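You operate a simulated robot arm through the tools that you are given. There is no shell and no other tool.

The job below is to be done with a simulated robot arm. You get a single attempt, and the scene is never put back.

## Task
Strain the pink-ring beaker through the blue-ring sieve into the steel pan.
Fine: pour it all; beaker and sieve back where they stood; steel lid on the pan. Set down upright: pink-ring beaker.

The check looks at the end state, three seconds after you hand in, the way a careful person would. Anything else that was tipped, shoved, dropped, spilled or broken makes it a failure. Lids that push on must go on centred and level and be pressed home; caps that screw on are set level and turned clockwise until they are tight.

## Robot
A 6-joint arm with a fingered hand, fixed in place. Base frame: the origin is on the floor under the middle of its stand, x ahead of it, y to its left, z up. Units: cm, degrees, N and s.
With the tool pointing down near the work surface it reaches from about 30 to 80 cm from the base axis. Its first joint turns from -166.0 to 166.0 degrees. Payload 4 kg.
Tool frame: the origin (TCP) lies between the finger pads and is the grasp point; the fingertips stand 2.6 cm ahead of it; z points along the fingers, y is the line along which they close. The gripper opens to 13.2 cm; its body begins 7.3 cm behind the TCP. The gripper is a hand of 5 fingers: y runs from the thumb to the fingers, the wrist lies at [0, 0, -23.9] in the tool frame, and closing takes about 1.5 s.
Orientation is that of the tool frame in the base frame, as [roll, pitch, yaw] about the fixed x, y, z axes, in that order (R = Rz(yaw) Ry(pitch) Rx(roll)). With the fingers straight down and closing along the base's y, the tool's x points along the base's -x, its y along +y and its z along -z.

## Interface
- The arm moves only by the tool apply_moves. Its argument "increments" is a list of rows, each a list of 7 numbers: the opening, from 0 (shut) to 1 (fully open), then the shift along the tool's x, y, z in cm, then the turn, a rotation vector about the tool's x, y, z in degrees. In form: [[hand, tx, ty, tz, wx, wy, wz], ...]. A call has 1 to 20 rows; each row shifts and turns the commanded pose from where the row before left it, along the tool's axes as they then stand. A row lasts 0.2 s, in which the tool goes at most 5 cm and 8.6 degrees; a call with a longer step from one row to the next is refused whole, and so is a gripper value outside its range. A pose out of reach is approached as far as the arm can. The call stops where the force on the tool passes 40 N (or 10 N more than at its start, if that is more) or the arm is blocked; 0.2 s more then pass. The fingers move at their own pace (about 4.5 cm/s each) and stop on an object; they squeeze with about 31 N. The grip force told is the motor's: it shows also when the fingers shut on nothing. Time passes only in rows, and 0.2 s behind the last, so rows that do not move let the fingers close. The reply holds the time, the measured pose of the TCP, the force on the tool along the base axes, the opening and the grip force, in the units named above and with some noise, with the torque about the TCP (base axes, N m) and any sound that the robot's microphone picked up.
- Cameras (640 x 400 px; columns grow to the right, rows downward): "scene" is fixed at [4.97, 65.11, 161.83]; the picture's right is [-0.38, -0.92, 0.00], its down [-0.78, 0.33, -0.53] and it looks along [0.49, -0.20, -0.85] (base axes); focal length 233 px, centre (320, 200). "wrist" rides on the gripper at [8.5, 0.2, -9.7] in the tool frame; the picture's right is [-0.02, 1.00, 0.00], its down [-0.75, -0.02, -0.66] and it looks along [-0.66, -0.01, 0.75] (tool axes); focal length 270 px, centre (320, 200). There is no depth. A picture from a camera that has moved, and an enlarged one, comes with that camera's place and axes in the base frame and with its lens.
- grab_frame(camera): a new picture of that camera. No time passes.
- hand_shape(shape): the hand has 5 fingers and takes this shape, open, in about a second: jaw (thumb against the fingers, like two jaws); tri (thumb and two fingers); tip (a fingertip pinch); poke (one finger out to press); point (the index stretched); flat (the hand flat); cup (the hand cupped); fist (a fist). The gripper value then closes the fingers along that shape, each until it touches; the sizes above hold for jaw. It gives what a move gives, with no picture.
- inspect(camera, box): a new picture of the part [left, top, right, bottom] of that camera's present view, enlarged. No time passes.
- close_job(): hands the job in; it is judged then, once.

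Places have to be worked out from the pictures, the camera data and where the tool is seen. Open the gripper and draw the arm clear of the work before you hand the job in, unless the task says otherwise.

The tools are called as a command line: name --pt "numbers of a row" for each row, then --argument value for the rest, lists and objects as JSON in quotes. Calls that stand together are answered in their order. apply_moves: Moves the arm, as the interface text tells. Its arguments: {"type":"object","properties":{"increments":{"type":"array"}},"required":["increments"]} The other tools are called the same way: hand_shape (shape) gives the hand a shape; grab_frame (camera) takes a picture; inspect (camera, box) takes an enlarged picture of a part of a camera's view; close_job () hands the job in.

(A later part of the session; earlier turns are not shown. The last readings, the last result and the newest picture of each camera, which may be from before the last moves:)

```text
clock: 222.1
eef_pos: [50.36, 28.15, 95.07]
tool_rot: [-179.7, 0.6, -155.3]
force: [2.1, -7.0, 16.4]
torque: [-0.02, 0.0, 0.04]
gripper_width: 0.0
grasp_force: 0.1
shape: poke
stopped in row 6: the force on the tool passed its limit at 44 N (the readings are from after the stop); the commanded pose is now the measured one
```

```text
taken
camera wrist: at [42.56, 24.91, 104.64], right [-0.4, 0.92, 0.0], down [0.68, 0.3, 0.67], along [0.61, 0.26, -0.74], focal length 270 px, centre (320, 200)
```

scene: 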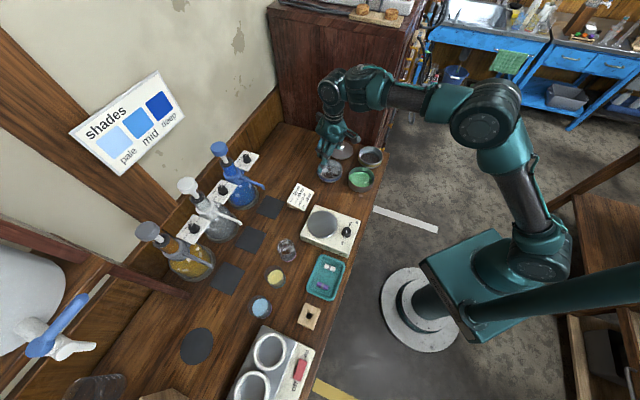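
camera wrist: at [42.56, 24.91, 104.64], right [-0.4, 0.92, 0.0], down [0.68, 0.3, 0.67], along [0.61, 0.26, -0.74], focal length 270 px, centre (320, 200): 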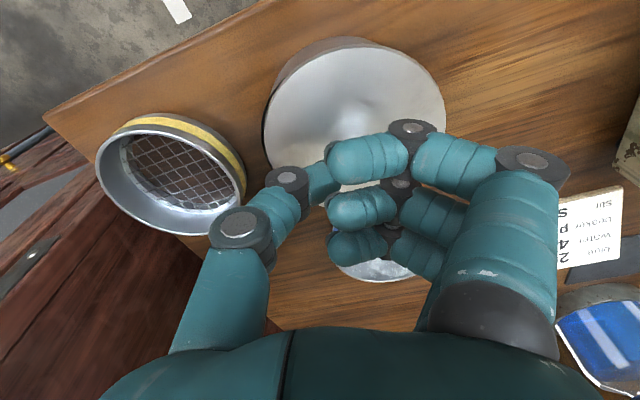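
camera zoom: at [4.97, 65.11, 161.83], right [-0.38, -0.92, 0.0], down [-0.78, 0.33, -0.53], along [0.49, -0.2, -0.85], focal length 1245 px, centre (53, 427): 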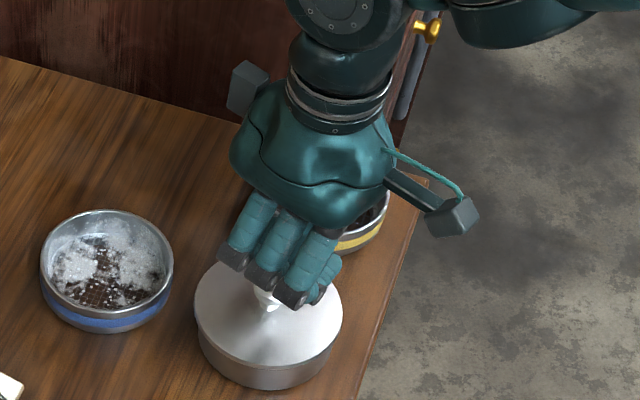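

Contact came earlier than expected, pressing the knob with a brief 44 N peak. I back off right away and check the lid.

apply_moves --pt "1 0 0 -0.5 0 0 0" --pt "1 0 0 -2 0 0 0" --pt "1 0 0 -3 0 0 0" --pt "1 0 0 -3 0 0 0" --pt "1 0 0 0 0 0 0"

inspect --camera "scene" --box '[345, 155, 390, 195]'

inspect --camera "wrist" --box '[230, 0, 420, 170]'

```text
clock: 223.3
eef_pos: [50.27, 28.05, 103.41]
tool_rot: [-179.8, 0.4, -155.2]
force: [0.0, 0.9, -0.5]
torque: [-0.02, 0.0, 0.01]
gripper_width: 0.01
grasp_force: 0.1
shape: poke
```

```text
10.00 times, centred on (368, 175) of scene
camera zoom: at [4.97, 65.11, 161.83], right [-0.38, -0.92, 0.0], down [-0.78, 0.33, -0.53], along [0.49, -0.2, -0.85], focal length 2334 px, centre (-155, 450)
```

zoom: 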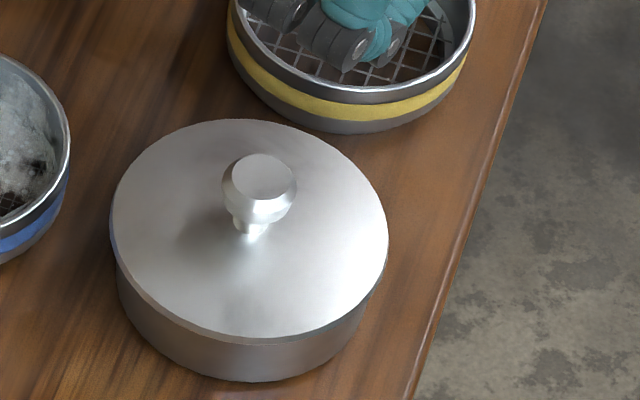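

```text
2.35 times, centred on (325, 85) of wrist
camera zoom: at [42.45, 24.97, 113.11], right [-0.4, 0.92, 0.0], down [0.68, 0.3, 0.66], along [0.61, 0.26, -0.75], focal length 636 px, centre (308, 471)
```

zoom: 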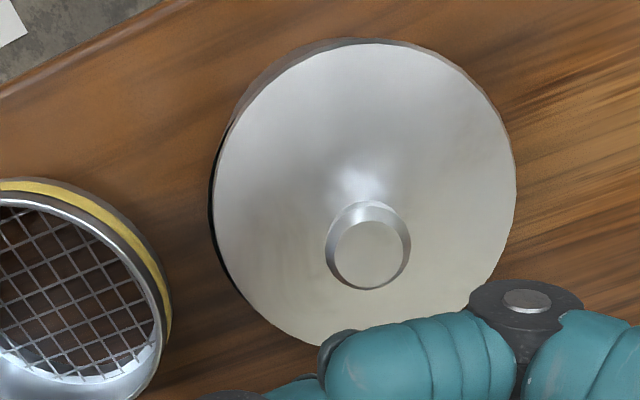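

I enlarge the seam between lid and pan to see whether it is closed all round.

inspect --camera "scene" --box '[346, 172, 386, 196]'

inspect --camera "wrist" --box '[270, 0, 350, 90]'

```text
16.00 times, centred on (366, 184) of scene
camera zoom: at [4.97, 65.11, 161.83], right [-0.38, -0.92, 0.0], down [-0.78, 0.33, -0.53], along [0.49, -0.2, -0.85], focal length 3735 px, centre (-416, 456)
```

zoom: 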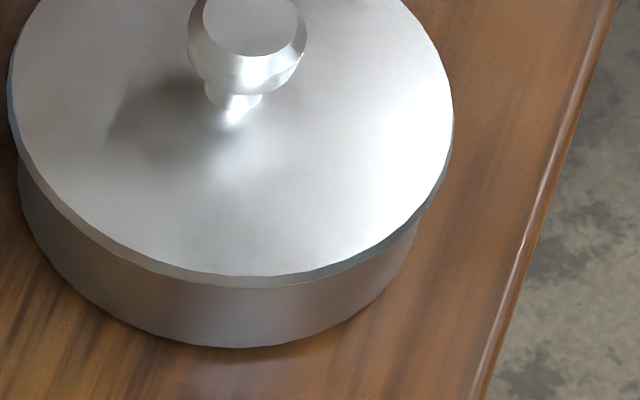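

```text
4.44 times, centred on (310, 45) of wrist
camera zoom: at [42.45, 24.97, 113.11], right [-0.4, 0.92, 0.0], down [0.68, 0.3, 0.66], along [0.61, 0.26, -0.75], focal length 1201 px, centre (364, 889)
```

zoom: 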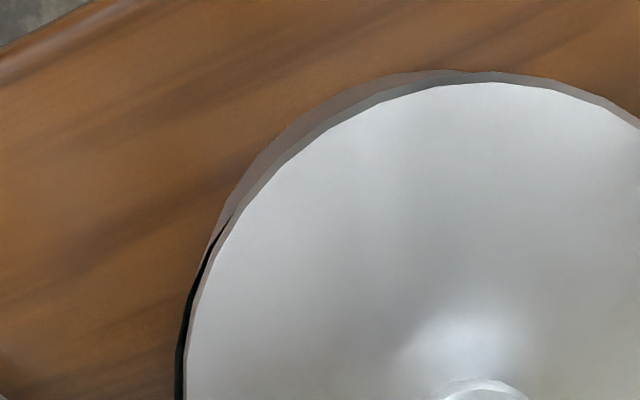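

The press pushed the lid about 0.35 cm toward +y and tipped it a little: a dark gap shows on the −y side. Before the press it was level. I go back to the jaw shape to regrip the knob and reseat it.

hand_shape --shape "jaw"

apply_moves --pt "0.8 0.45 1.22 0 0 0 0" --pt "0.6 0 0 0 0 0 0" --pt "0.42 0 0 0 0 0 0" --pt "0.42 0 0 1.5 0 0 0" --pt "0.42 0 0 2.5 0 0 0" --pt "0.42 0 0 2.5 0 0 0" --pt "0.42 0 0 1.5 0 0 0" --pt "0.42 0 0 0 0 0 0"

inspect --camera "wrist" --box '[220, 20, 440, 230]'

```text
clock: 224.2
eef_pos: [50.15, 28.27, 103.42]
tool_rot: [-179.8, 0.5, -155.2]
force: [0.7, -0.1, 0.3]
torque: [0.01, 0.01, 0.0]
gripper_width: 13.21
grasp_force: 0.0
shape: jaw
```

```text
clock: 226.0
eef_pos: [49.38, 29.21, 95.24]
tool_rot: [-179.8, 0.4, -155.1]
force: [0.0, -0.6, 0.2]
torque: [-0.02, 0.01, -0.01]
gripper_width: 5.63
grasp_force: 0.0
shape: jaw
```

```text
1.90 times, centred on (330, 125) of wrist
camera zoom: at [41.58, 25.89, 104.92], right [-0.4, 0.92, 0.0], down [0.68, 0.3, 0.66], along [0.61, 0.26, -0.75], focal length 515 px, centre (301, 343)
```

zoom: 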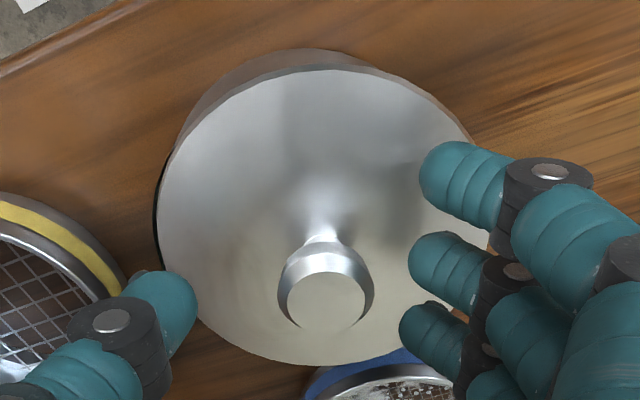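

The knob lies right where the fingers will close. I lower to z≈93.8 and grip it.

apply_moves --pt "0.42 0 0 0.8 0 0 0" --pt "0.42 0 0 0.65 0 0 0" --pt "0.34 0 0 0 0 0 0" --pt "0.26 0 0 0 0 0 0" --pt "0.18 0 0 0 0 0 0" --pt "0.1 0 0 0 0 0 0" --pt "0.03 0 0 0 0 0 0" --pt "0.0 0 0 0 0 0 0" --pt "0.0 0 0 0 0 0 0" --pt "0.0 0 0 0 0 0 0"

apply_moves --pt "0.0 0 0 -0.4 0 0 0" --pt "0.0 0 0 -0.8 0 0 0" --pt "0.0 0 0 0 0 0 0"

inspect --camera "wrist" --box '[220, 30, 440, 240]'

inspect --camera "scene" --box '[345, 155, 390, 195]'

```text
clock: 228.2
eef_pos: [49.35, 29.14, 93.89]
tool_rot: [-179.9, 0.4, -155.2]
force: [0.4, -0.5, -1.0]
torque: [0.01, 0.01, 0.03]
gripper_width: 0.59
grasp_force: 31.2
shape: jaw
```

```text
clock: 229.0
eef_pos: [49.34, 29.07, 95.03]
tool_rot: [-179.8, 0.6, -155.2]
force: [-0.1, 0.1, -0.5]
torque: [-0.02, -0.01, 0.04]
gripper_width: 0.59
grasp_force: 30.7
shape: jaw
```

```text
1.90 times, centred on (330, 135) of wrist
camera zoom: at [41.61, 25.88, 104.75], right [-0.4, 0.92, 0.0], down [0.68, 0.3, 0.66], along [0.61, 0.26, -0.75], focal length 515 px, centre (301, 324)
```

zoom: 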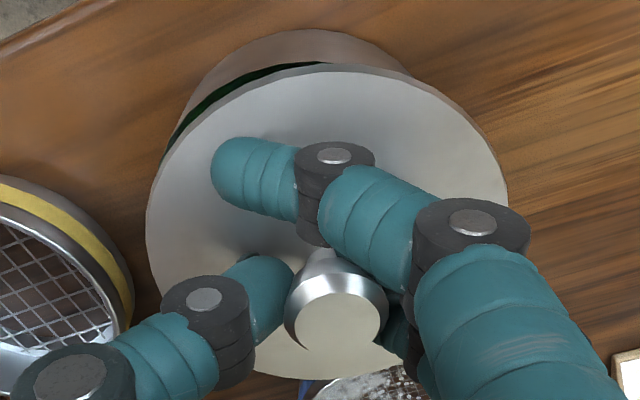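

```text
10.00 times, centred on (368, 175) of scene
camera zoom: at [4.97, 65.11, 161.83], right [-0.38, -0.92, 0.0], down [-0.78, 0.33, -0.53], along [0.49, -0.2, -0.85], focal length 2334 px, centre (-155, 450)
```

zoom: 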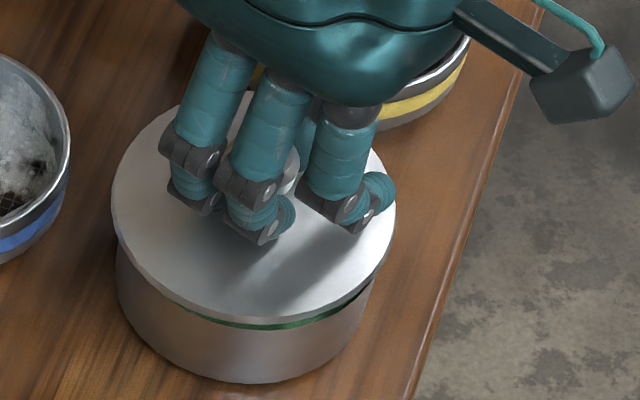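

Lifted clear. Compared with the earlier good placement, the lid needs about −0.36 cm along the finger axis and 0.15 cm outward. I apply that and lower to z≈94.1 for another comparison.

apply_moves --pt "0.0 -0.15 -0.36 0 0 0 0" --pt "0.0 0 0 0.4 0 0 0" --pt "0.0 0 0 0.4 0 0 0" --pt "0.0 0 0 0.15 0 0 0" --pt "0.0 0 0 0 0 0 0"

inspect --camera "wrist" --box '[220, 30, 440, 240]'

inspect --camera "scene" --box '[346, 168, 386, 196]'

```text
clock: 230.2
eef_pos: [49.66, 28.9, 94.17]
tool_rot: [-179.8, 0.5, -155.1]
force: [-0.3, 0.5, 0.1]
torque: [-0.07, -0.02, 0.03]
gripper_width: 0.61
grasp_force: 30.8
shape: jaw
```

```text
1.90 times, centred on (330, 135) of wrist
camera zoom: at [41.89, 25.63, 103.8], right [-0.4, 0.92, 0.0], down [0.68, 0.3, 0.66], along [0.61, 0.26, -0.75], focal length 515 px, centre (301, 324)
```

zoom: 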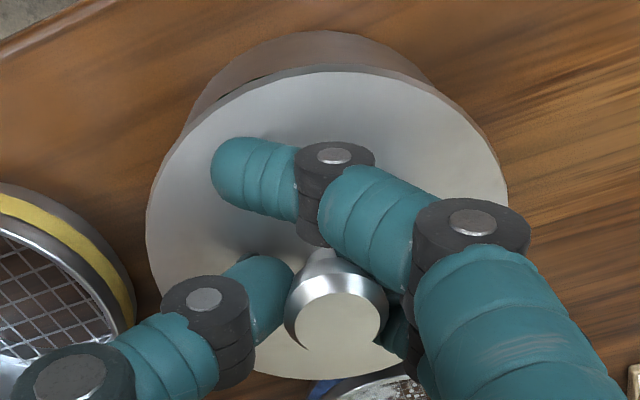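

```text
14.29 times, centred on (366, 182) of scene
camera zoom: at [4.97, 65.11, 161.83], right [-0.38, -0.92, 0.0], down [-0.78, 0.33, -0.53], along [0.49, -0.2, -0.85], focal length 3335 px, centre (-337, 457)
```

zoom: 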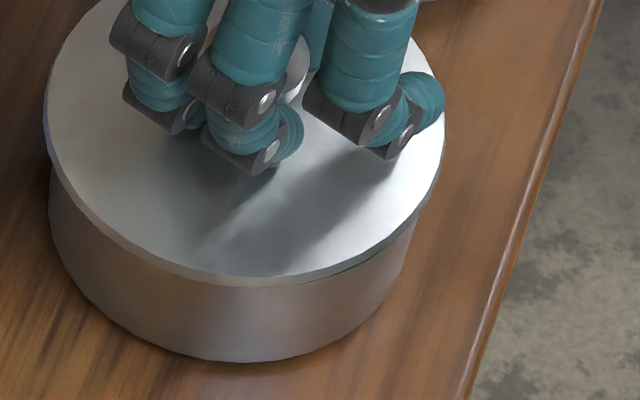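

Now the lid and pan match the relation of the earlier good seating in both views. I lower in 0.1 cm steps.

apply_moves --pt "0.0 0 0 0.12 0 0 0" --pt "0.0 0 0 0.1 0 0 0" --pt "0.0 0 0 0 0 0 0"

apply_moves --pt "0.0 0 0 0.1 0 0 0" --pt "0.0 0 0 0.1 0 0 0" --pt "0.0 0 0 0 0 0 0"

```text
clock: 231.0
eef_pos: [49.58, 28.92, 93.96]
tool_rot: [-179.8, 0.4, -155.3]
force: [0.2, 0.0, 0.0]
torque: [0.01, 0.01, 0.0]
gripper_width: 0.62
grasp_force: 31.0
shape: jaw
```

```text
clock: 231.8
eef_pos: [49.72, 28.9, 93.8]
tool_rot: [-179.8, 0.6, -155.2]
force: [0.1, -0.2, 1.3]
torque: [0.05, 0.03, -0.01]
gripper_width: 0.64
grasp_force: 30.8
shape: jaw
```

apply_moves --pt "0.0 0 0 0.1 0 0 0" --pt "0.0 0 0 0 0 0 0"

apply_moves --pt "0.0 0 0 0.1 0 0 0" --pt "0.0 0 0 0 0 0 0"

inspect --camera "wrist" --box '[220, 30, 440, 240]'

inspect --camera "scene" --box '[346, 168, 386, 196]'

```text
clock: 232.4
eef_pos: [49.61, 28.82, 93.65]
tool_rot: [-179.8, 0.6, -155.1]
force: [-0.5, -0.1, 5.8]
torque: [0.29, 0.1, 0.01]
gripper_width: 0.61
grasp_force: 31.0
shape: jaw
```

```text
clock: 233.0
eef_pos: [49.65, 28.76, 93.54]
tool_rot: [-179.8, 0.6, -155.2]
force: [0.8, 0.5, 8.8]
torque: [0.33, 0.15, 0.01]
gripper_width: 0.64
grasp_force: 31.9
shape: jaw
```

```text
1.90 times, centred on (330, 135) of wrist
camera zoom: at [41.86, 25.59, 103.19], right [-0.4, 0.92, 0.0], down [0.68, 0.3, 0.67], along [0.61, 0.26, -0.75], focal length 515 px, centre (301, 324)
```

zoom: 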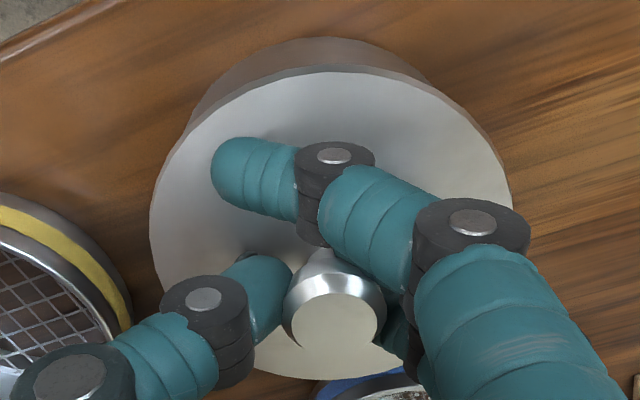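

```text
14.29 times, centred on (366, 182) of scene
camera zoom: at [4.97, 65.11, 161.83], right [-0.38, -0.92, 0.0], down [-0.78, 0.33, -0.53], along [0.49, -0.2, -0.85], focal length 3335 px, centre (-337, 457)
```

zoom: 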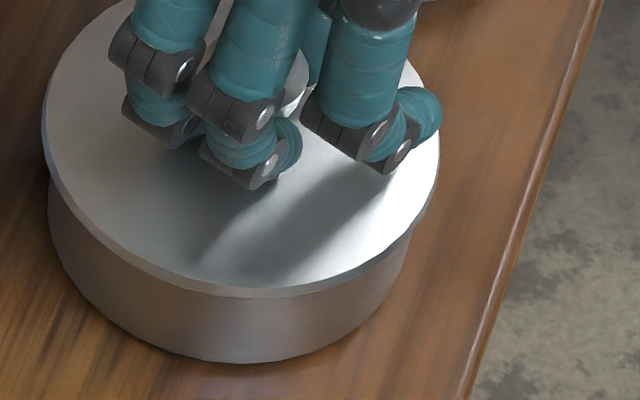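

It behaves like the earlier seating. I press a bit further until the force rises clearly.

apply_moves --pt "0.0 0 0 0.1 0 0 0" --pt "0.0 0 0 0 0 0 0"

apply_moves --pt "0.0 0 0 0.08 0 0 0" --pt "0.0 0 0 0 0 0 0"

```text
clock: 233.6
eef_pos: [49.49, 28.88, 93.52]
tool_rot: [-179.8, 0.5, -155.1]
force: [-2.4, -2.0, 24.0]
torque: [0.47, 0.3, -0.01]
gripper_width: 0.66
grasp_force: 30.7
shape: jaw
```

```text
clock: 234.2
eef_pos: [49.6, 28.88, 93.38]
tool_rot: [-179.8, 0.6, -155.2]
force: [-0.7, -0.4, 32.0]
torque: [0.52, 0.3, -0.03]
gripper_width: 0.69
grasp_force: 30.8
shape: jaw
```

Pressed with 32 N, centred under the hand: the lid is home. I ease the pressure and open the fingers slowly.

apply_moves --pt "0.0 0 0 -0.1 0 0 0" --pt "0.0 0 0 -0.05 0 0 0" --pt "0.04 0 0 0 0 0 0" --pt "0.08 0 0 0 0 0 0" --pt "0.12 0 0 0 0 0 0" --pt "0.16 0 0 0 0 0 0" --pt "0.2 0 0 0 0 0 0" --pt "0.25 0 0 0 0 0 0" --pt "0.3 0 0 0 0 0 0" --pt "0.36 0 0 0 0 0 0" --pt "0.42 0 0 0 0 0 0" --pt "0.42 0 0 0 0 0 0"

inspect --camera "wrist" --box '[220, 30, 440, 240]'

inspect --camera "scene" --box '[346, 168, 386, 196]'

```text
clock: 236.8
eef_pos: [49.53, 28.9, 93.47]
tool_rot: [-179.8, 0.5, -155.2]
force: [0.5, -0.1, 1.3]
torque: [0.03, 0.03, 0.02]
gripper_width: 5.43
grasp_force: 0.2
shape: jaw
```

```text
1.90 times, centred on (330, 135) of wrist
camera zoom: at [41.87, 25.61, 103.16], right [-0.4, 0.92, 0.0], down [0.68, 0.3, 0.66], along [0.61, 0.26, -0.75], focal length 515 px, centre (301, 324)
```

zoom: 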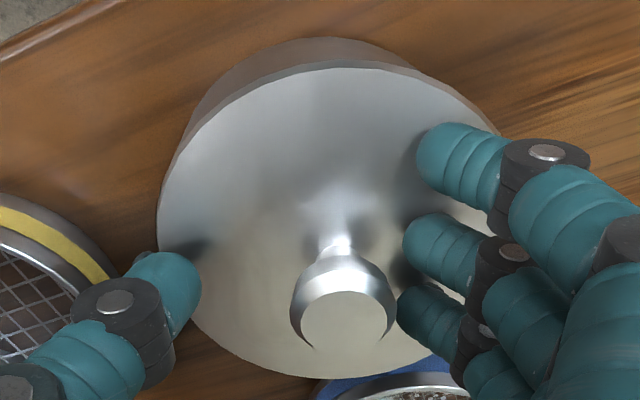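

```text
14.29 times, centred on (366, 182) of scene
camera zoom: at [4.97, 65.11, 161.83], right [-0.38, -0.92, 0.0], down [-0.78, 0.33, -0.53], along [0.49, -0.2, -0.85], focal length 3335 px, centre (-337, 457)
```

zoom: 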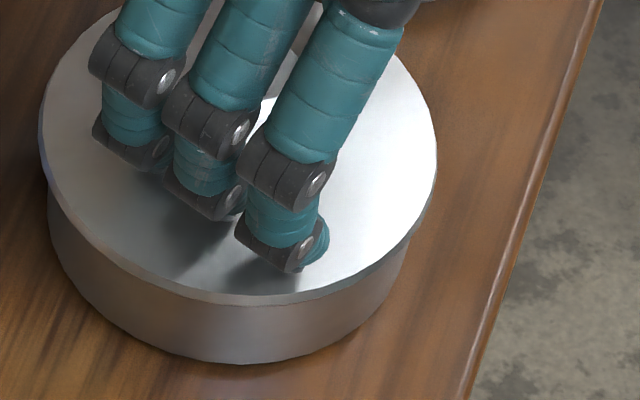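

The release was clean and the lid hardly moved. I raise the hand straight up and examine the lid.

apply_moves --pt "0.42 0 0 -0.5 0 0 0" --pt "0.42 0 0 -2 0 0 0" --pt "0.42 0 0 -3 0 0 0" --pt "0.42 0 0 -3 0 0 0" --pt "0.42 0 0 -2 0 0 0" --pt "0.42 0 0 0 0 0 0"

inspect --camera "wrist" --box '[230, 0, 430, 170]'

inspect --camera "scene" --box '[346, 164, 386, 196]'

```text
clock: 238.2
eef_pos: [49.39, 28.83, 104.03]
tool_rot: [-179.8, 0.5, -155.1]
force: [-0.3, 0.3, 0.0]
torque: [-0.02, 0.02, 0.0]
gripper_width: 5.43
grasp_force: 0.1
shape: jaw
```

```text
2.35 times, centred on (330, 85) of wrist
camera zoom: at [41.64, 25.63, 113.67], right [-0.4, 0.92, 0.0], down [0.68, 0.3, 0.67], along [0.61, 0.26, -0.75], focal length 636 px, centre (296, 471)
```

zoom: 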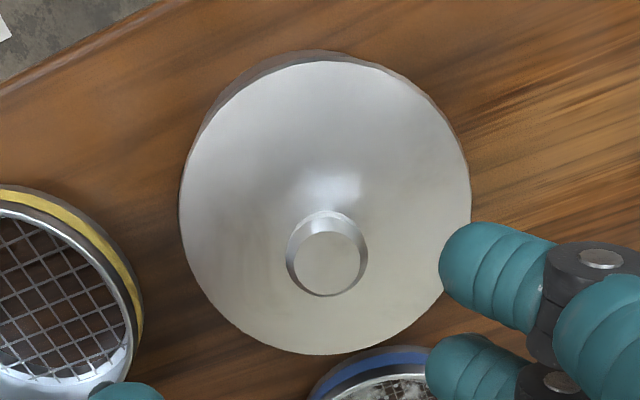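

```text
12.50 times, centred on (366, 180) of scene
camera zoom: at [4.97, 65.11, 161.83], right [-0.38, -0.92, 0.0], down [-0.78, 0.33, -0.53], along [0.49, -0.2, -0.85], focal length 2918 px, centre (-255, 450)
```

zoom: 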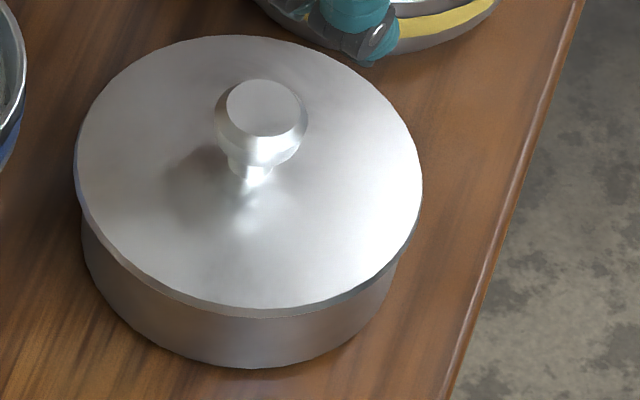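

The lid now sits level and concentric: the knob is exactly over its centre and the plate top reads z≈90.4. I open the hand, draw the arm well clear and make a final check of the whole scene.

apply_moves --pt "0.6 0 0 -4 0 0 0" --pt "0.8 0 0 -4 0 0 0" --pt "1 0 0 -4 0 0 0" --pt "1 0 0 -3 0 0 8" --pt "1 0 -4 0 0 0 8" --pt "1 0 -4 0 0 0 8" --pt "1 0 -4 0 0 0 0" --pt "1 0 -3 0 0 0 0" --pt "1 0 0 0 0 0 0"

grab_frame --camera "scene"

inspect --camera "scene" --box '[280, 130, 400, 205]'

inspect --camera "scene" --box '[220, 200, 380, 300]'

```text
clock: 240.2
eef_pos: [51.48, 14.05, 118.98]
tool_rot: [-180.0, 0.5, -179.2]
force: [0.3, 0.8, 0.0]
torque: [-0.02, 0.0, 0.0]
gripper_width: 13.2
grasp_force: 0.0
shape: jaw
```

```text
taken
```

scene: 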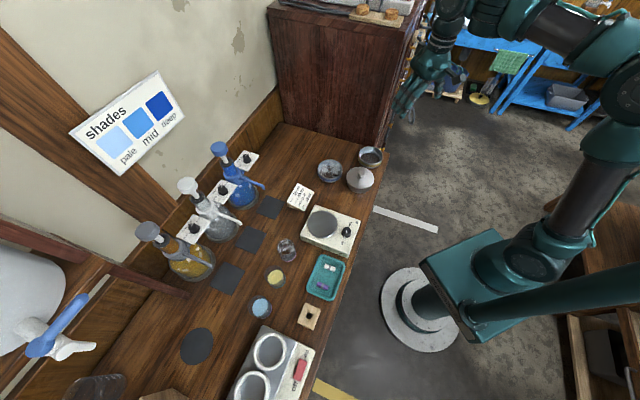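

```text
5.33 times, centred on (340, 168) of scene
camera zoom: at [4.97, 65.11, 161.83], right [-0.38, -0.92, 0.0], down [-0.78, 0.33, -0.53], along [0.49, -0.2, -0.85], focal length 1245 px, centre (213, 373)
```

zoom: 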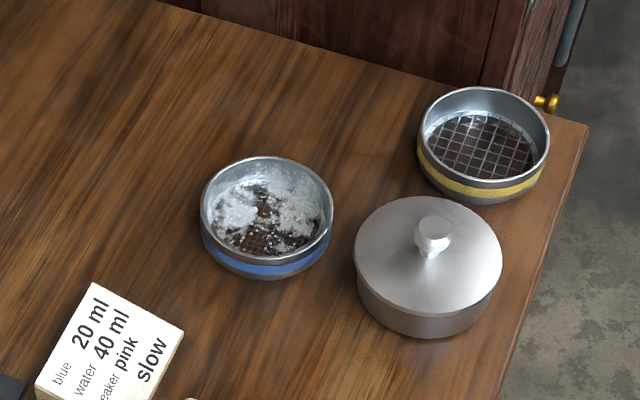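

```text
4.00 times, centred on (300, 250) of scene
camera zoom: at [4.97, 65.11, 161.83], right [-0.38, -0.92, 0.0], down [-0.78, 0.33, -0.53], along [0.49, -0.2, -0.85], focal length 934 px, centre (400, 0)
```

zoom: 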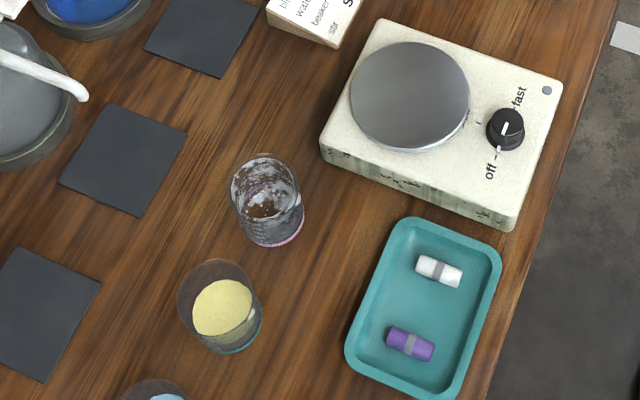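

Everything stands in place with no visible spill. To be sure the lid is closed all round, I take a low side view of the seam, as I did at the start.

apply_moves --pt "1 2.2 3.2 1.5 0 0 0" --pt "1 2.2 3.2 1.5 0 0 0" --pt "1 2.2 3.2 1.5 0 0 0" --pt "1 2.2 3.2 1.5 0 0 0" --pt "1 2.2 3.2 1.5 0 0 0" --pt "1 0.8 0.5 3.5 0 0 0" --pt "1 0 0 3.5 0 0 0" --pt "1 0 0 3.5 0 0 0" --pt "1 0 0 0 0 -8.4 0" --pt "1 0 0 0 0 -8.4 0" --pt "1 0 0 0 0 -8.2 0" --pt "1 0 0 0 0 0 0"

grab_frame --camera "wrist"

inspect --camera "wrist" --box '[220, 60, 400, 190]'

```text
clock: 242.8
eef_pos: [39.44, 30.53, 100.92]
tool_rot: [-180.0, 25.6, -179.2]
force: [0.4, -0.2, 0.2]
torque: [-0.03, -0.02, 0.05]
gripper_width: 13.17
grasp_force: 0.1
shape: jaw
```

```text
taken
camera wrist: at [27.66, 30.59, 106.02], right [0.0, 1.0, 0.01], down [0.39, -0.01, 0.92], along [0.92, 0.0, -0.39], focal length 270 px, centre (320, 200)
```

wrist: 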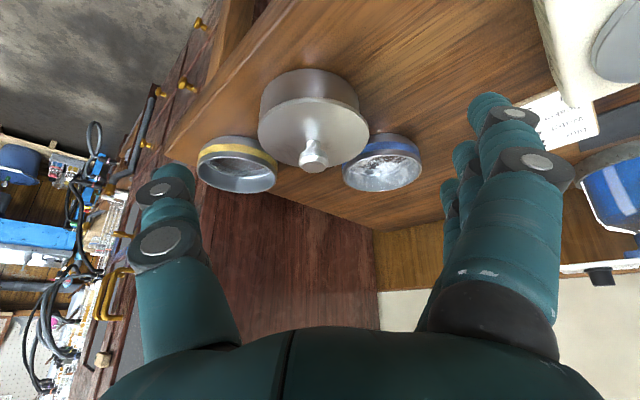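

```text
3.08 times, centred on (310, 125) of wrist
camera zoom: at [27.66, 30.59, 106.02], right [0.0, 1.0, 0.01], down [0.39, -0.01, 0.92], along [0.92, 0.0, -0.39], focal length 832 px, centre (351, 431)
```

zoom: 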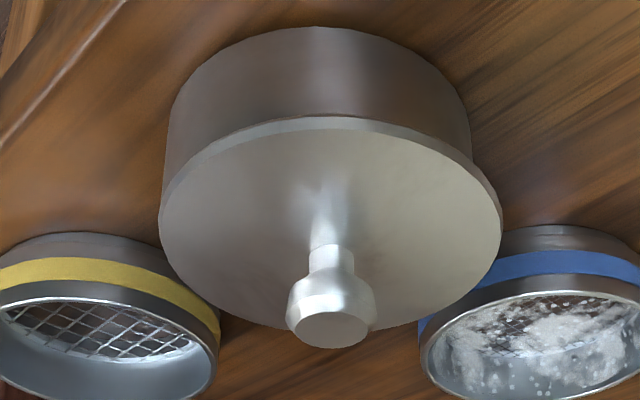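

The seam looks closed on the near side, but the lid seems slightly off-centre toward +y. I zoom in on both sides of the seam.

inspect --camera "wrist" --box '[255, 80, 315, 140]'

inspect --camera "wrist" --box '[315, 80, 375, 140]'

```text
6.67 times, centred on (285, 110) of wrist
camera zoom: at [27.66, 30.59, 106.02], right [0.0, 1.0, 0.01], down [0.39, -0.01, 0.92], along [0.92, 0.0, -0.39], focal length 1802 px, centre (553, 800)
```

zoom: 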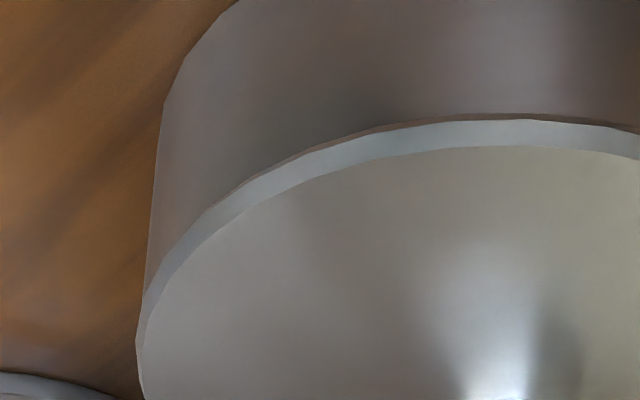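

```text
6.67 times, centred on (345, 110) of wrist
camera zoom: at [27.66, 30.59, 106.02], right [0.0, 1.0, 0.01], down [0.39, -0.01, 0.92], along [0.92, 0.0, -0.39], focal length 1802 px, centre (153, 800)
```

zoom: 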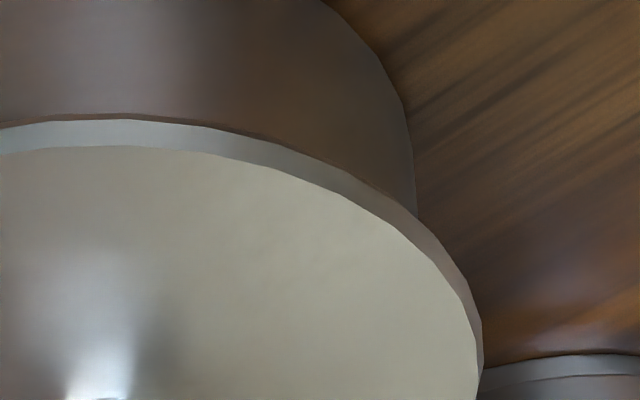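

The lid lies flat on the rim, but it is about 0.35–0.4 cm off-centre toward +y: 0.15 cm overhang on one side and 0.9 cm on the other. I'll nudge it back by pushing the knob sideways with open fingers, so there is no grip to drag it. First I return to vertical above the lid.

apply_moves --pt "1 0 0 -3 0 0 0" --pt "0.8 0 0 0 0 8.5 0" --pt "0.6 0 0 0 0 8.5 0" --pt "0.42 0 0 0 0 8.5 0" --pt "0.3 -2.8 0 0 0 0 -0.8" --pt "0.3 -3 -0.2 0 0 0 0" --pt "0.3 -2.5 0 0 0 0 0" --pt "0.3 0 0 0 0 0 0"

grab_frame --camera "wrist"

inspect --camera "scene" --box '[346, 164, 386, 196]'

```text
clock: 244.6
eef_pos: [46.49, 30.42, 103.66]
tool_rot: [-179.9, 0.0, -178.4]
force: [0.2, 0.0, 0.4]
torque: [0.0, 0.0, -0.02]
gripper_width: 4.01
grasp_force: 0.1
shape: jaw
```

```text
taken
camera wrist: at [38.05, 30.53, 113.34], right [-0.01, 1.0, 0.0], down [0.75, 0.01, 0.66], along [0.66, 0.01, -0.75], focal length 270 px, centre (320, 200)
```

wrist: 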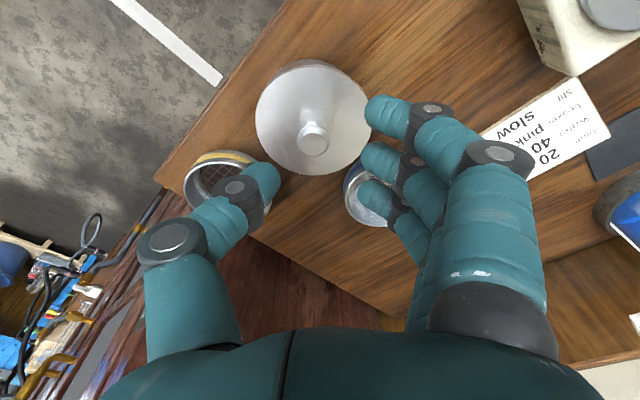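

```text
12.50 times, centred on (366, 180) of scene
camera zoom: at [4.97, 65.11, 161.83], right [-0.38, -0.92, 0.0], down [-0.78, 0.33, -0.53], along [0.49, -0.2, -0.85], focal length 2918 px, centre (-255, 450)
```

zoom: 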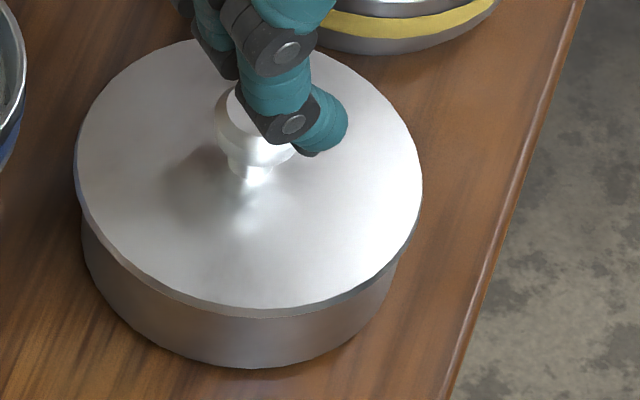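

inspect --camera "wrist" --box '[240, 50, 390, 190]'

```text
2.86 times, centred on (315, 120) of wrist
camera zoom: at [38.05, 30.53, 113.34], right [-0.01, 1.0, 0.0], down [0.75, 0.01, 0.66], along [0.66, 0.01, -0.75], focal length 772 px, centre (334, 429)
```

zoom: 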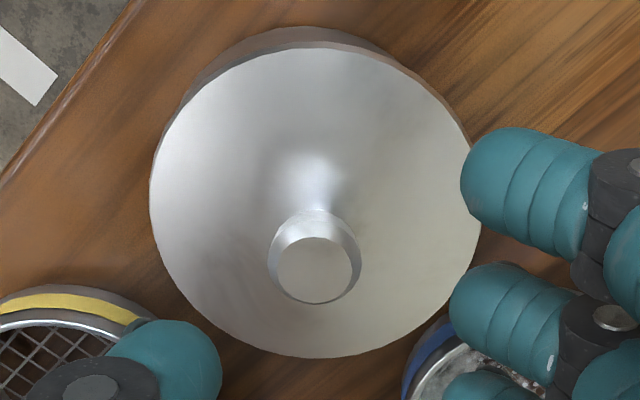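

The knob is at about (49.43, 29.95), and the pan centre is near y≈29.56. I come down with the open fingers around the knob, fingers on its +y side, not touching yet.

apply_moves --pt "0.3 -2.63 -0.44 0 0 0 0" --pt "0.3 0 0 3 0 0 0" --pt "0.3 0 0 3 0 0 0" --pt "0.3 0 0 2.5 0 0 0" --pt "0.3 0 0 1.2 0 0 0" --pt "0.3 0 0 0 0 0 0"

inspect --camera "wrist" --box '[220, 30, 440, 240]'

inspect --camera "scene" --box '[346, 164, 386, 196]'

```text
clock: 246.0
eef_pos: [49.1, 30.05, 93.79]
tool_rot: [179.9, 0.0, -178.4]
force: [0.2, 0.0, -0.3]
torque: [0.04, 0.01, 0.0]
gripper_width: 4.04
grasp_force: 0.0
shape: jaw
```

```text
1.90 times, centred on (330, 135) of wrist
camera zoom: at [40.69, 30.15, 103.58], right [-0.01, 1.0, 0.0], down [0.75, 0.01, 0.66], along [0.66, 0.01, -0.75], focal length 515 px, centre (301, 324)
```

zoom: 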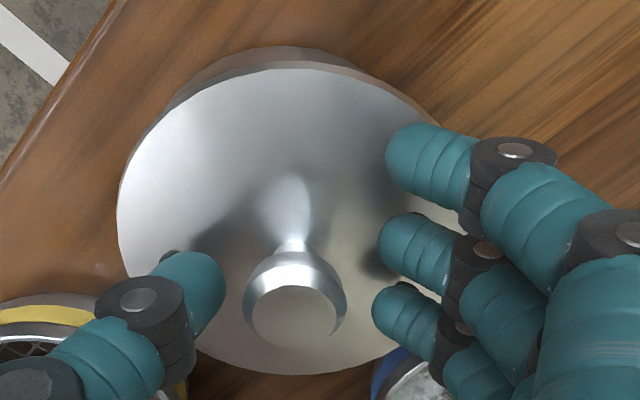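

```text
12.50 times, centred on (366, 180) of scene
camera zoom: at [4.97, 65.11, 161.83], right [-0.38, -0.92, 0.0], down [-0.78, 0.33, -0.53], along [0.49, -0.2, -0.85], focal length 2918 px, centre (-255, 450)
```

zoom: 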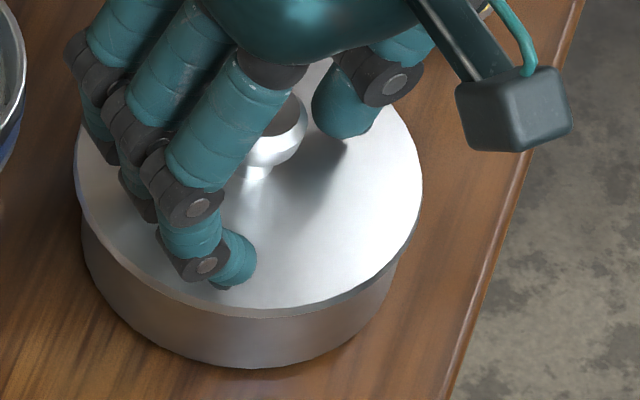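

The ring and middle fingertips are about 0.7 cm from the knob on the +y side. I move 0.6 cm toward −y, then push on in small steps while checking the fixed camera.

apply_moves --pt "0.3 0 -0.3 0 0 0 0" --pt "0.3 0 -0.3 0 0 0 0" --pt "0.3 0 0 0 0 0 0"

inspect --camera "wrist" --box '[220, 30, 440, 240]'

inspect --camera "scene" --box '[346, 164, 386, 196]'

```text
clock: 246.8
eef_pos: [49.06, 29.49, 93.89]
tool_rot: [180.0, 0.1, -178.3]
force: [0.1, 0.3, 0.0]
torque: [0.03, 0.01, 0.02]
gripper_width: 3.99
grasp_force: 0.0
shape: jaw
```

```text
1.90 times, centred on (330, 135) of wrist
camera zoom: at [40.71, 29.54, 103.61], right [-0.01, 1.0, 0.0], down [0.75, 0.01, 0.66], along [0.66, 0.01, -0.75], focal length 515 px, centre (301, 324)
```

zoom: 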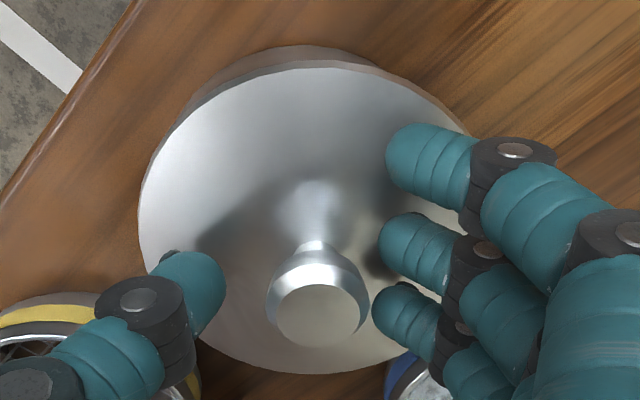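

```text
12.50 times, centred on (366, 180) of scene
camera zoom: at [4.97, 65.11, 161.83], right [-0.38, -0.92, 0.0], down [-0.78, 0.33, -0.53], along [0.49, -0.2, -0.85], focal length 2918 px, centre (-255, 450)
```

zoom: 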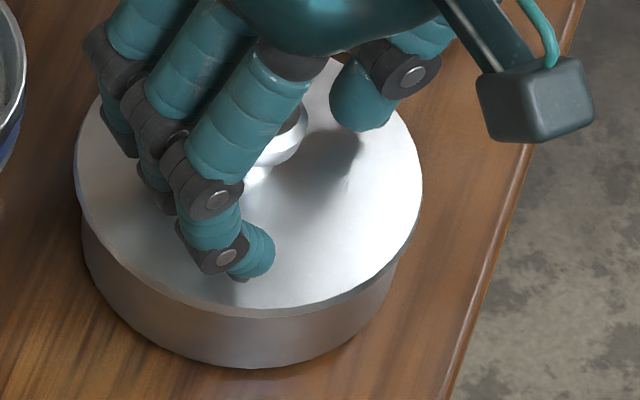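

Nearly touching now. I push on 0.2 cm and check for motion of the lid (its left edge is now at 74 px in this view).

apply_moves --pt "0.3 0 -0.1 0 0 0 0" --pt "0.3 0 -0.1 0 0 0 0" --pt "0.3 0 0 0 0 0 0"

inspect --camera "scene" --box '[346, 164, 386, 196]'

```text
clock: 247.6
eef_pos: [49.09, 29.21, 93.85]
tool_rot: [180.0, 0.1, -178.2]
force: [1.2, 0.9, 0.0]
torque: [0.01, 0.0, -0.02]
gripper_width: 3.99
grasp_force: 0.0
shape: jaw
```

```text
12.50 times, centred on (366, 180) of scene
camera zoom: at [4.97, 65.11, 161.83], right [-0.38, -0.92, 0.0], down [-0.78, 0.33, -0.53], along [0.49, -0.2, -0.85], focal length 2918 px, centre (-255, 450)
```

zoom: 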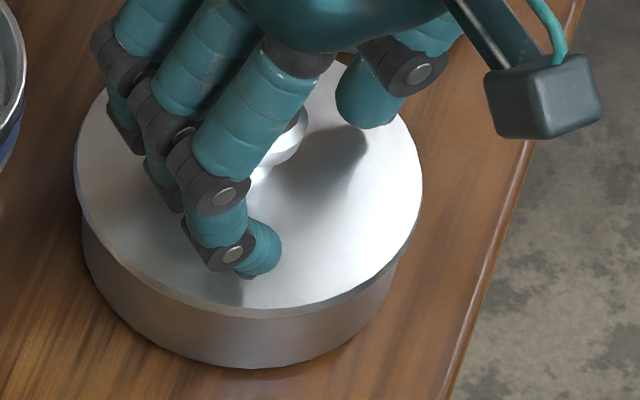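

apply_moves --pt "0.3 0 -0.1 0 0 0 0" --pt "0.3 0 -0.1 0 0 0 0" --pt "0.3 0 0 0 0 0 0"

inspect --camera "scene" --box '[346, 164, 386, 196]'

inspect --camera "wrist" --box '[220, 30, 440, 240]'

```text
clock: 248.4
eef_pos: [49.12, 28.96, 93.98]
tool_rot: [-180.0, 0.1, -178.3]
force: [0.9, 0.5, 0.8]
torque: [-0.02, -0.01, -0.01]
gripper_width: 4.02
grasp_force: 0.0
shape: jaw
```

```text
12.50 times, centred on (366, 180) of scene
camera zoom: at [4.97, 65.11, 161.83], right [-0.38, -0.92, 0.0], down [-0.78, 0.33, -0.53], along [0.49, -0.2, -0.85], focal length 2918 px, centre (-255, 450)
```

zoom: 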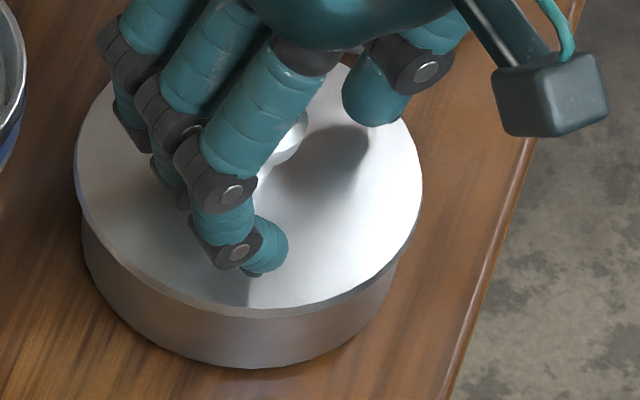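

```text
1.90 times, centred on (330, 135) of wrist
camera zoom: at [40.7, 29.11, 103.64], right [-0.01, 1.0, 0.0], down [0.75, 0.01, 0.66], along [0.66, 0.01, -0.75], focal length 515 px, centre (301, 324)
```

zoom: 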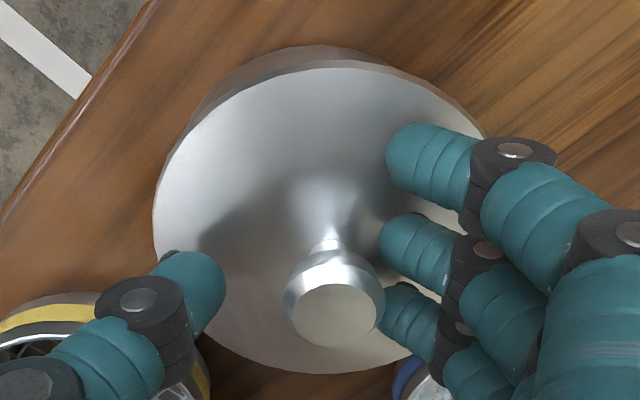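

apply_moves --pt "0.3 0 -0.1 0 0 0 0" --pt "0.3 0 -0.1 0 0 0 0" --pt "0.3 0 0 0 0 0 0"

inspect --camera "scene" --box '[346, 164, 386, 196]'

```text
clock: 249.2
eef_pos: [49.14, 28.85, 94.0]
tool_rot: [-179.9, 0.1, -178.4]
force: [0.3, -0.1, 0.0]
torque: [0.01, -0.03, 0.03]
gripper_width: 4.03
grasp_force: 0.1
shape: jaw
```

```text
12.50 times, centred on (366, 180) of scene
camera zoom: at [4.97, 65.11, 161.83], right [-0.38, -0.92, 0.0], down [-0.78, 0.33, -0.53], along [0.49, -0.2, -0.85], focal length 2918 px, centre (-255, 450)
```

zoom: 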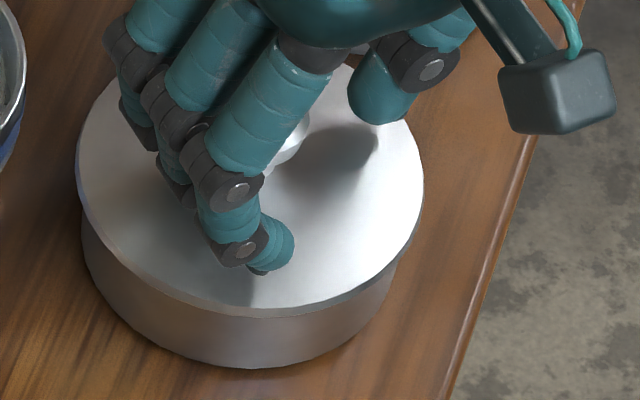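

The lid has begun to move (edge at 76 px). I push about 0.3 cm more, checking as I go.

apply_moves --pt "0.3 0 -0.1 0 0 0 0" --pt "0.3 0 -0.1 0 0 0 0" --pt "0.3 0 0 0 0 0 0"

inspect --camera "scene" --box '[346, 164, 386, 196]'

```text
clock: 250.0
eef_pos: [49.08, 28.46, 94.01]
tool_rot: [179.9, 0.1, -178.4]
force: [-0.3, 0.5, 0.7]
torque: [0.0, -0.05, 0.02]
gripper_width: 4.02
grasp_force: 0.0
shape: jaw
```

```text
12.50 times, centred on (366, 180) of scene
camera zoom: at [4.97, 65.11, 161.83], right [-0.38, -0.92, 0.0], down [-0.78, 0.33, -0.53], along [0.49, -0.2, -0.85], focal length 2918 px, centre (-255, 450)
```

zoom: 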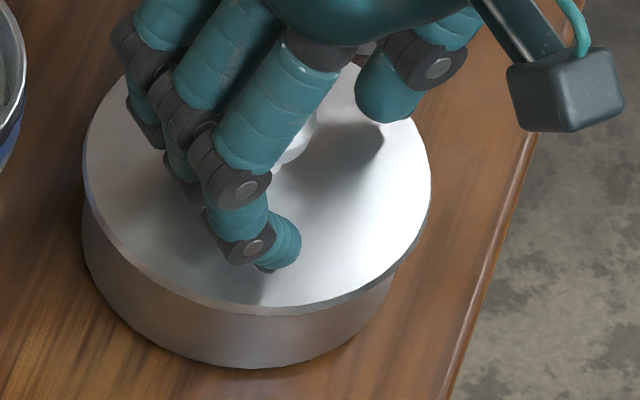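

The lid has moved about 0.28 cm and its edges now look symmetrical. I push a last 0.06 cm, then back the fingers off sideways and rise.

apply_moves --pt "0.3 0 -0.06 0 0 0 0" --pt "0.3 0 0 0 0 0 0" --pt "0.3 0 0.4 0 0 0 0" --pt "0.3 0 0.5 0 0 0 0" --pt "0.3 0 0 -1.5 0 0 0" --pt "0.3 0 0 -3 0 0 0" --pt "0.3 0 0 -3 0 0 0" --pt "0.3 0 0 0 0 0 0"

inspect --camera "scene" --box '[346, 164, 386, 196]'

inspect --camera "wrist" --box '[220, 20, 420, 190]'

```text
clock: 251.8
eef_pos: [49.02, 29.51, 101.45]
tool_rot: [180.0, 0.1, -178.5]
force: [-0.4, -1.7, 0.1]
torque: [0.02, 0.0, 0.02]
gripper_width: 4.01
grasp_force: 0.1
shape: jaw
```

```text
12.50 times, centred on (366, 180) of scene
camera zoom: at [4.97, 65.11, 161.83], right [-0.38, -0.92, 0.0], down [-0.78, 0.33, -0.53], along [0.49, -0.2, -0.85], focal length 2918 px, centre (-255, 450)
```

zoom: 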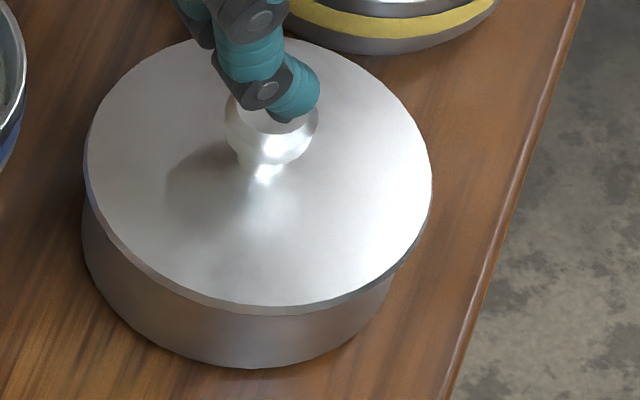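

```text
2.35 times, centred on (320, 105) of wrist
camera zoom: at [40.67, 29.51, 111.19], right [-0.01, 1.0, 0.0], down [0.75, 0.01, 0.66], along [0.66, 0.01, -0.75], focal length 636 px, centre (320, 424)
```

zoom: 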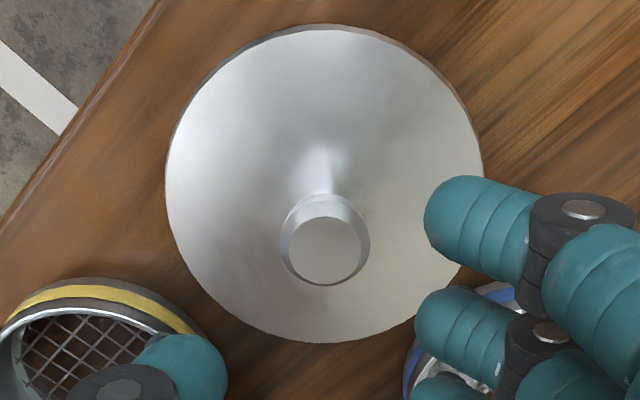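

I take the low side view again to verify centring and level.

apply_moves --pt "0.5 3.2 0.3 -0.5 0 0 0" --pt "0.8 3.2 0.3 0 0 0 0" --pt "1 3.2 0.3 0 0 0 0" --pt "1 0 0 1 0 -8.5 0" --pt "1 0 0 0 0 -8.5 0" --pt "1 0 0 0 0 -8.5 0" --pt "1 0 0 0 0 0 0"

inspect --camera "wrist" --box '[220, 60, 400, 190]'

inspect --camera "wrist" --box '[250, 70, 310, 130]'

inspect --camera "wrist" --box '[310, 70, 370, 130]'

```text
clock: 253.4
eef_pos: [39.35, 29.98, 100.88]
tool_rot: [180.0, 25.7, -178.3]
force: [0.1, -0.7, -0.7]
torque: [0.02, -0.02, 0.02]
gripper_width: 13.16
grasp_force: 0.1
shape: jaw
```

```text
3.08 times, centred on (310, 125) of wrist
camera zoom: at [27.7, 30.07, 106.04], right [-0.01, 1.0, 0.01], down [0.39, 0.0, 0.92], along [0.92, 0.01, -0.39], focal length 832 px, centre (351, 431)
```

zoom: 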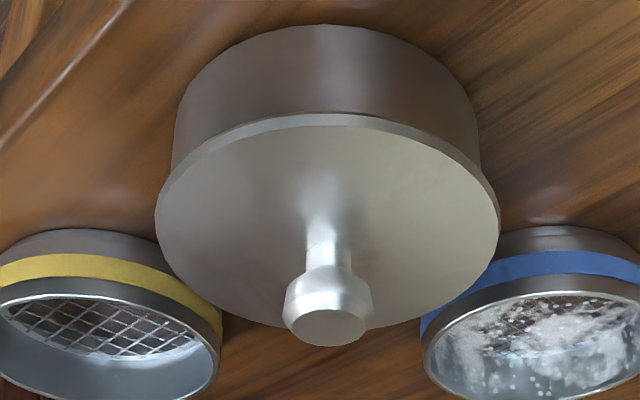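

```text
6.67 times, centred on (280, 100) of wrist
camera zoom: at [27.7, 30.07, 106.04], right [-0.01, 1.0, 0.01], down [0.39, 0.0, 0.92], along [0.92, 0.01, -0.39], focal length 1802 px, centre (587, 867)
```

zoom: 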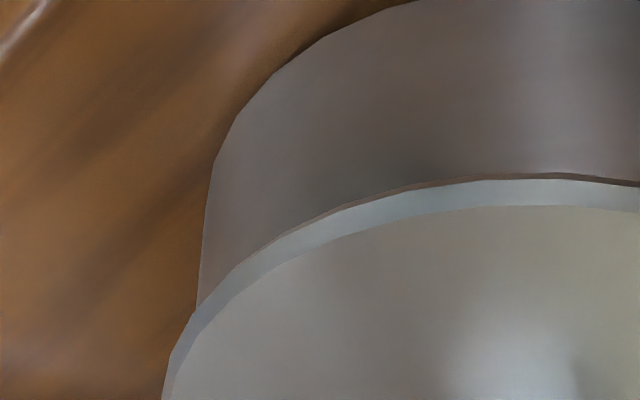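

```text
6.67 times, centred on (340, 100) of wrist
camera zoom: at [27.7, 30.07, 106.04], right [-0.01, 1.0, 0.01], down [0.39, 0.0, 0.92], along [0.92, 0.01, -0.39], focal length 1802 px, centre (187, 867)
```

zoom: 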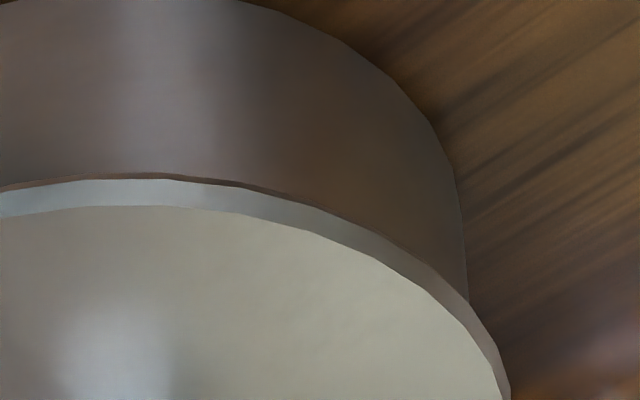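

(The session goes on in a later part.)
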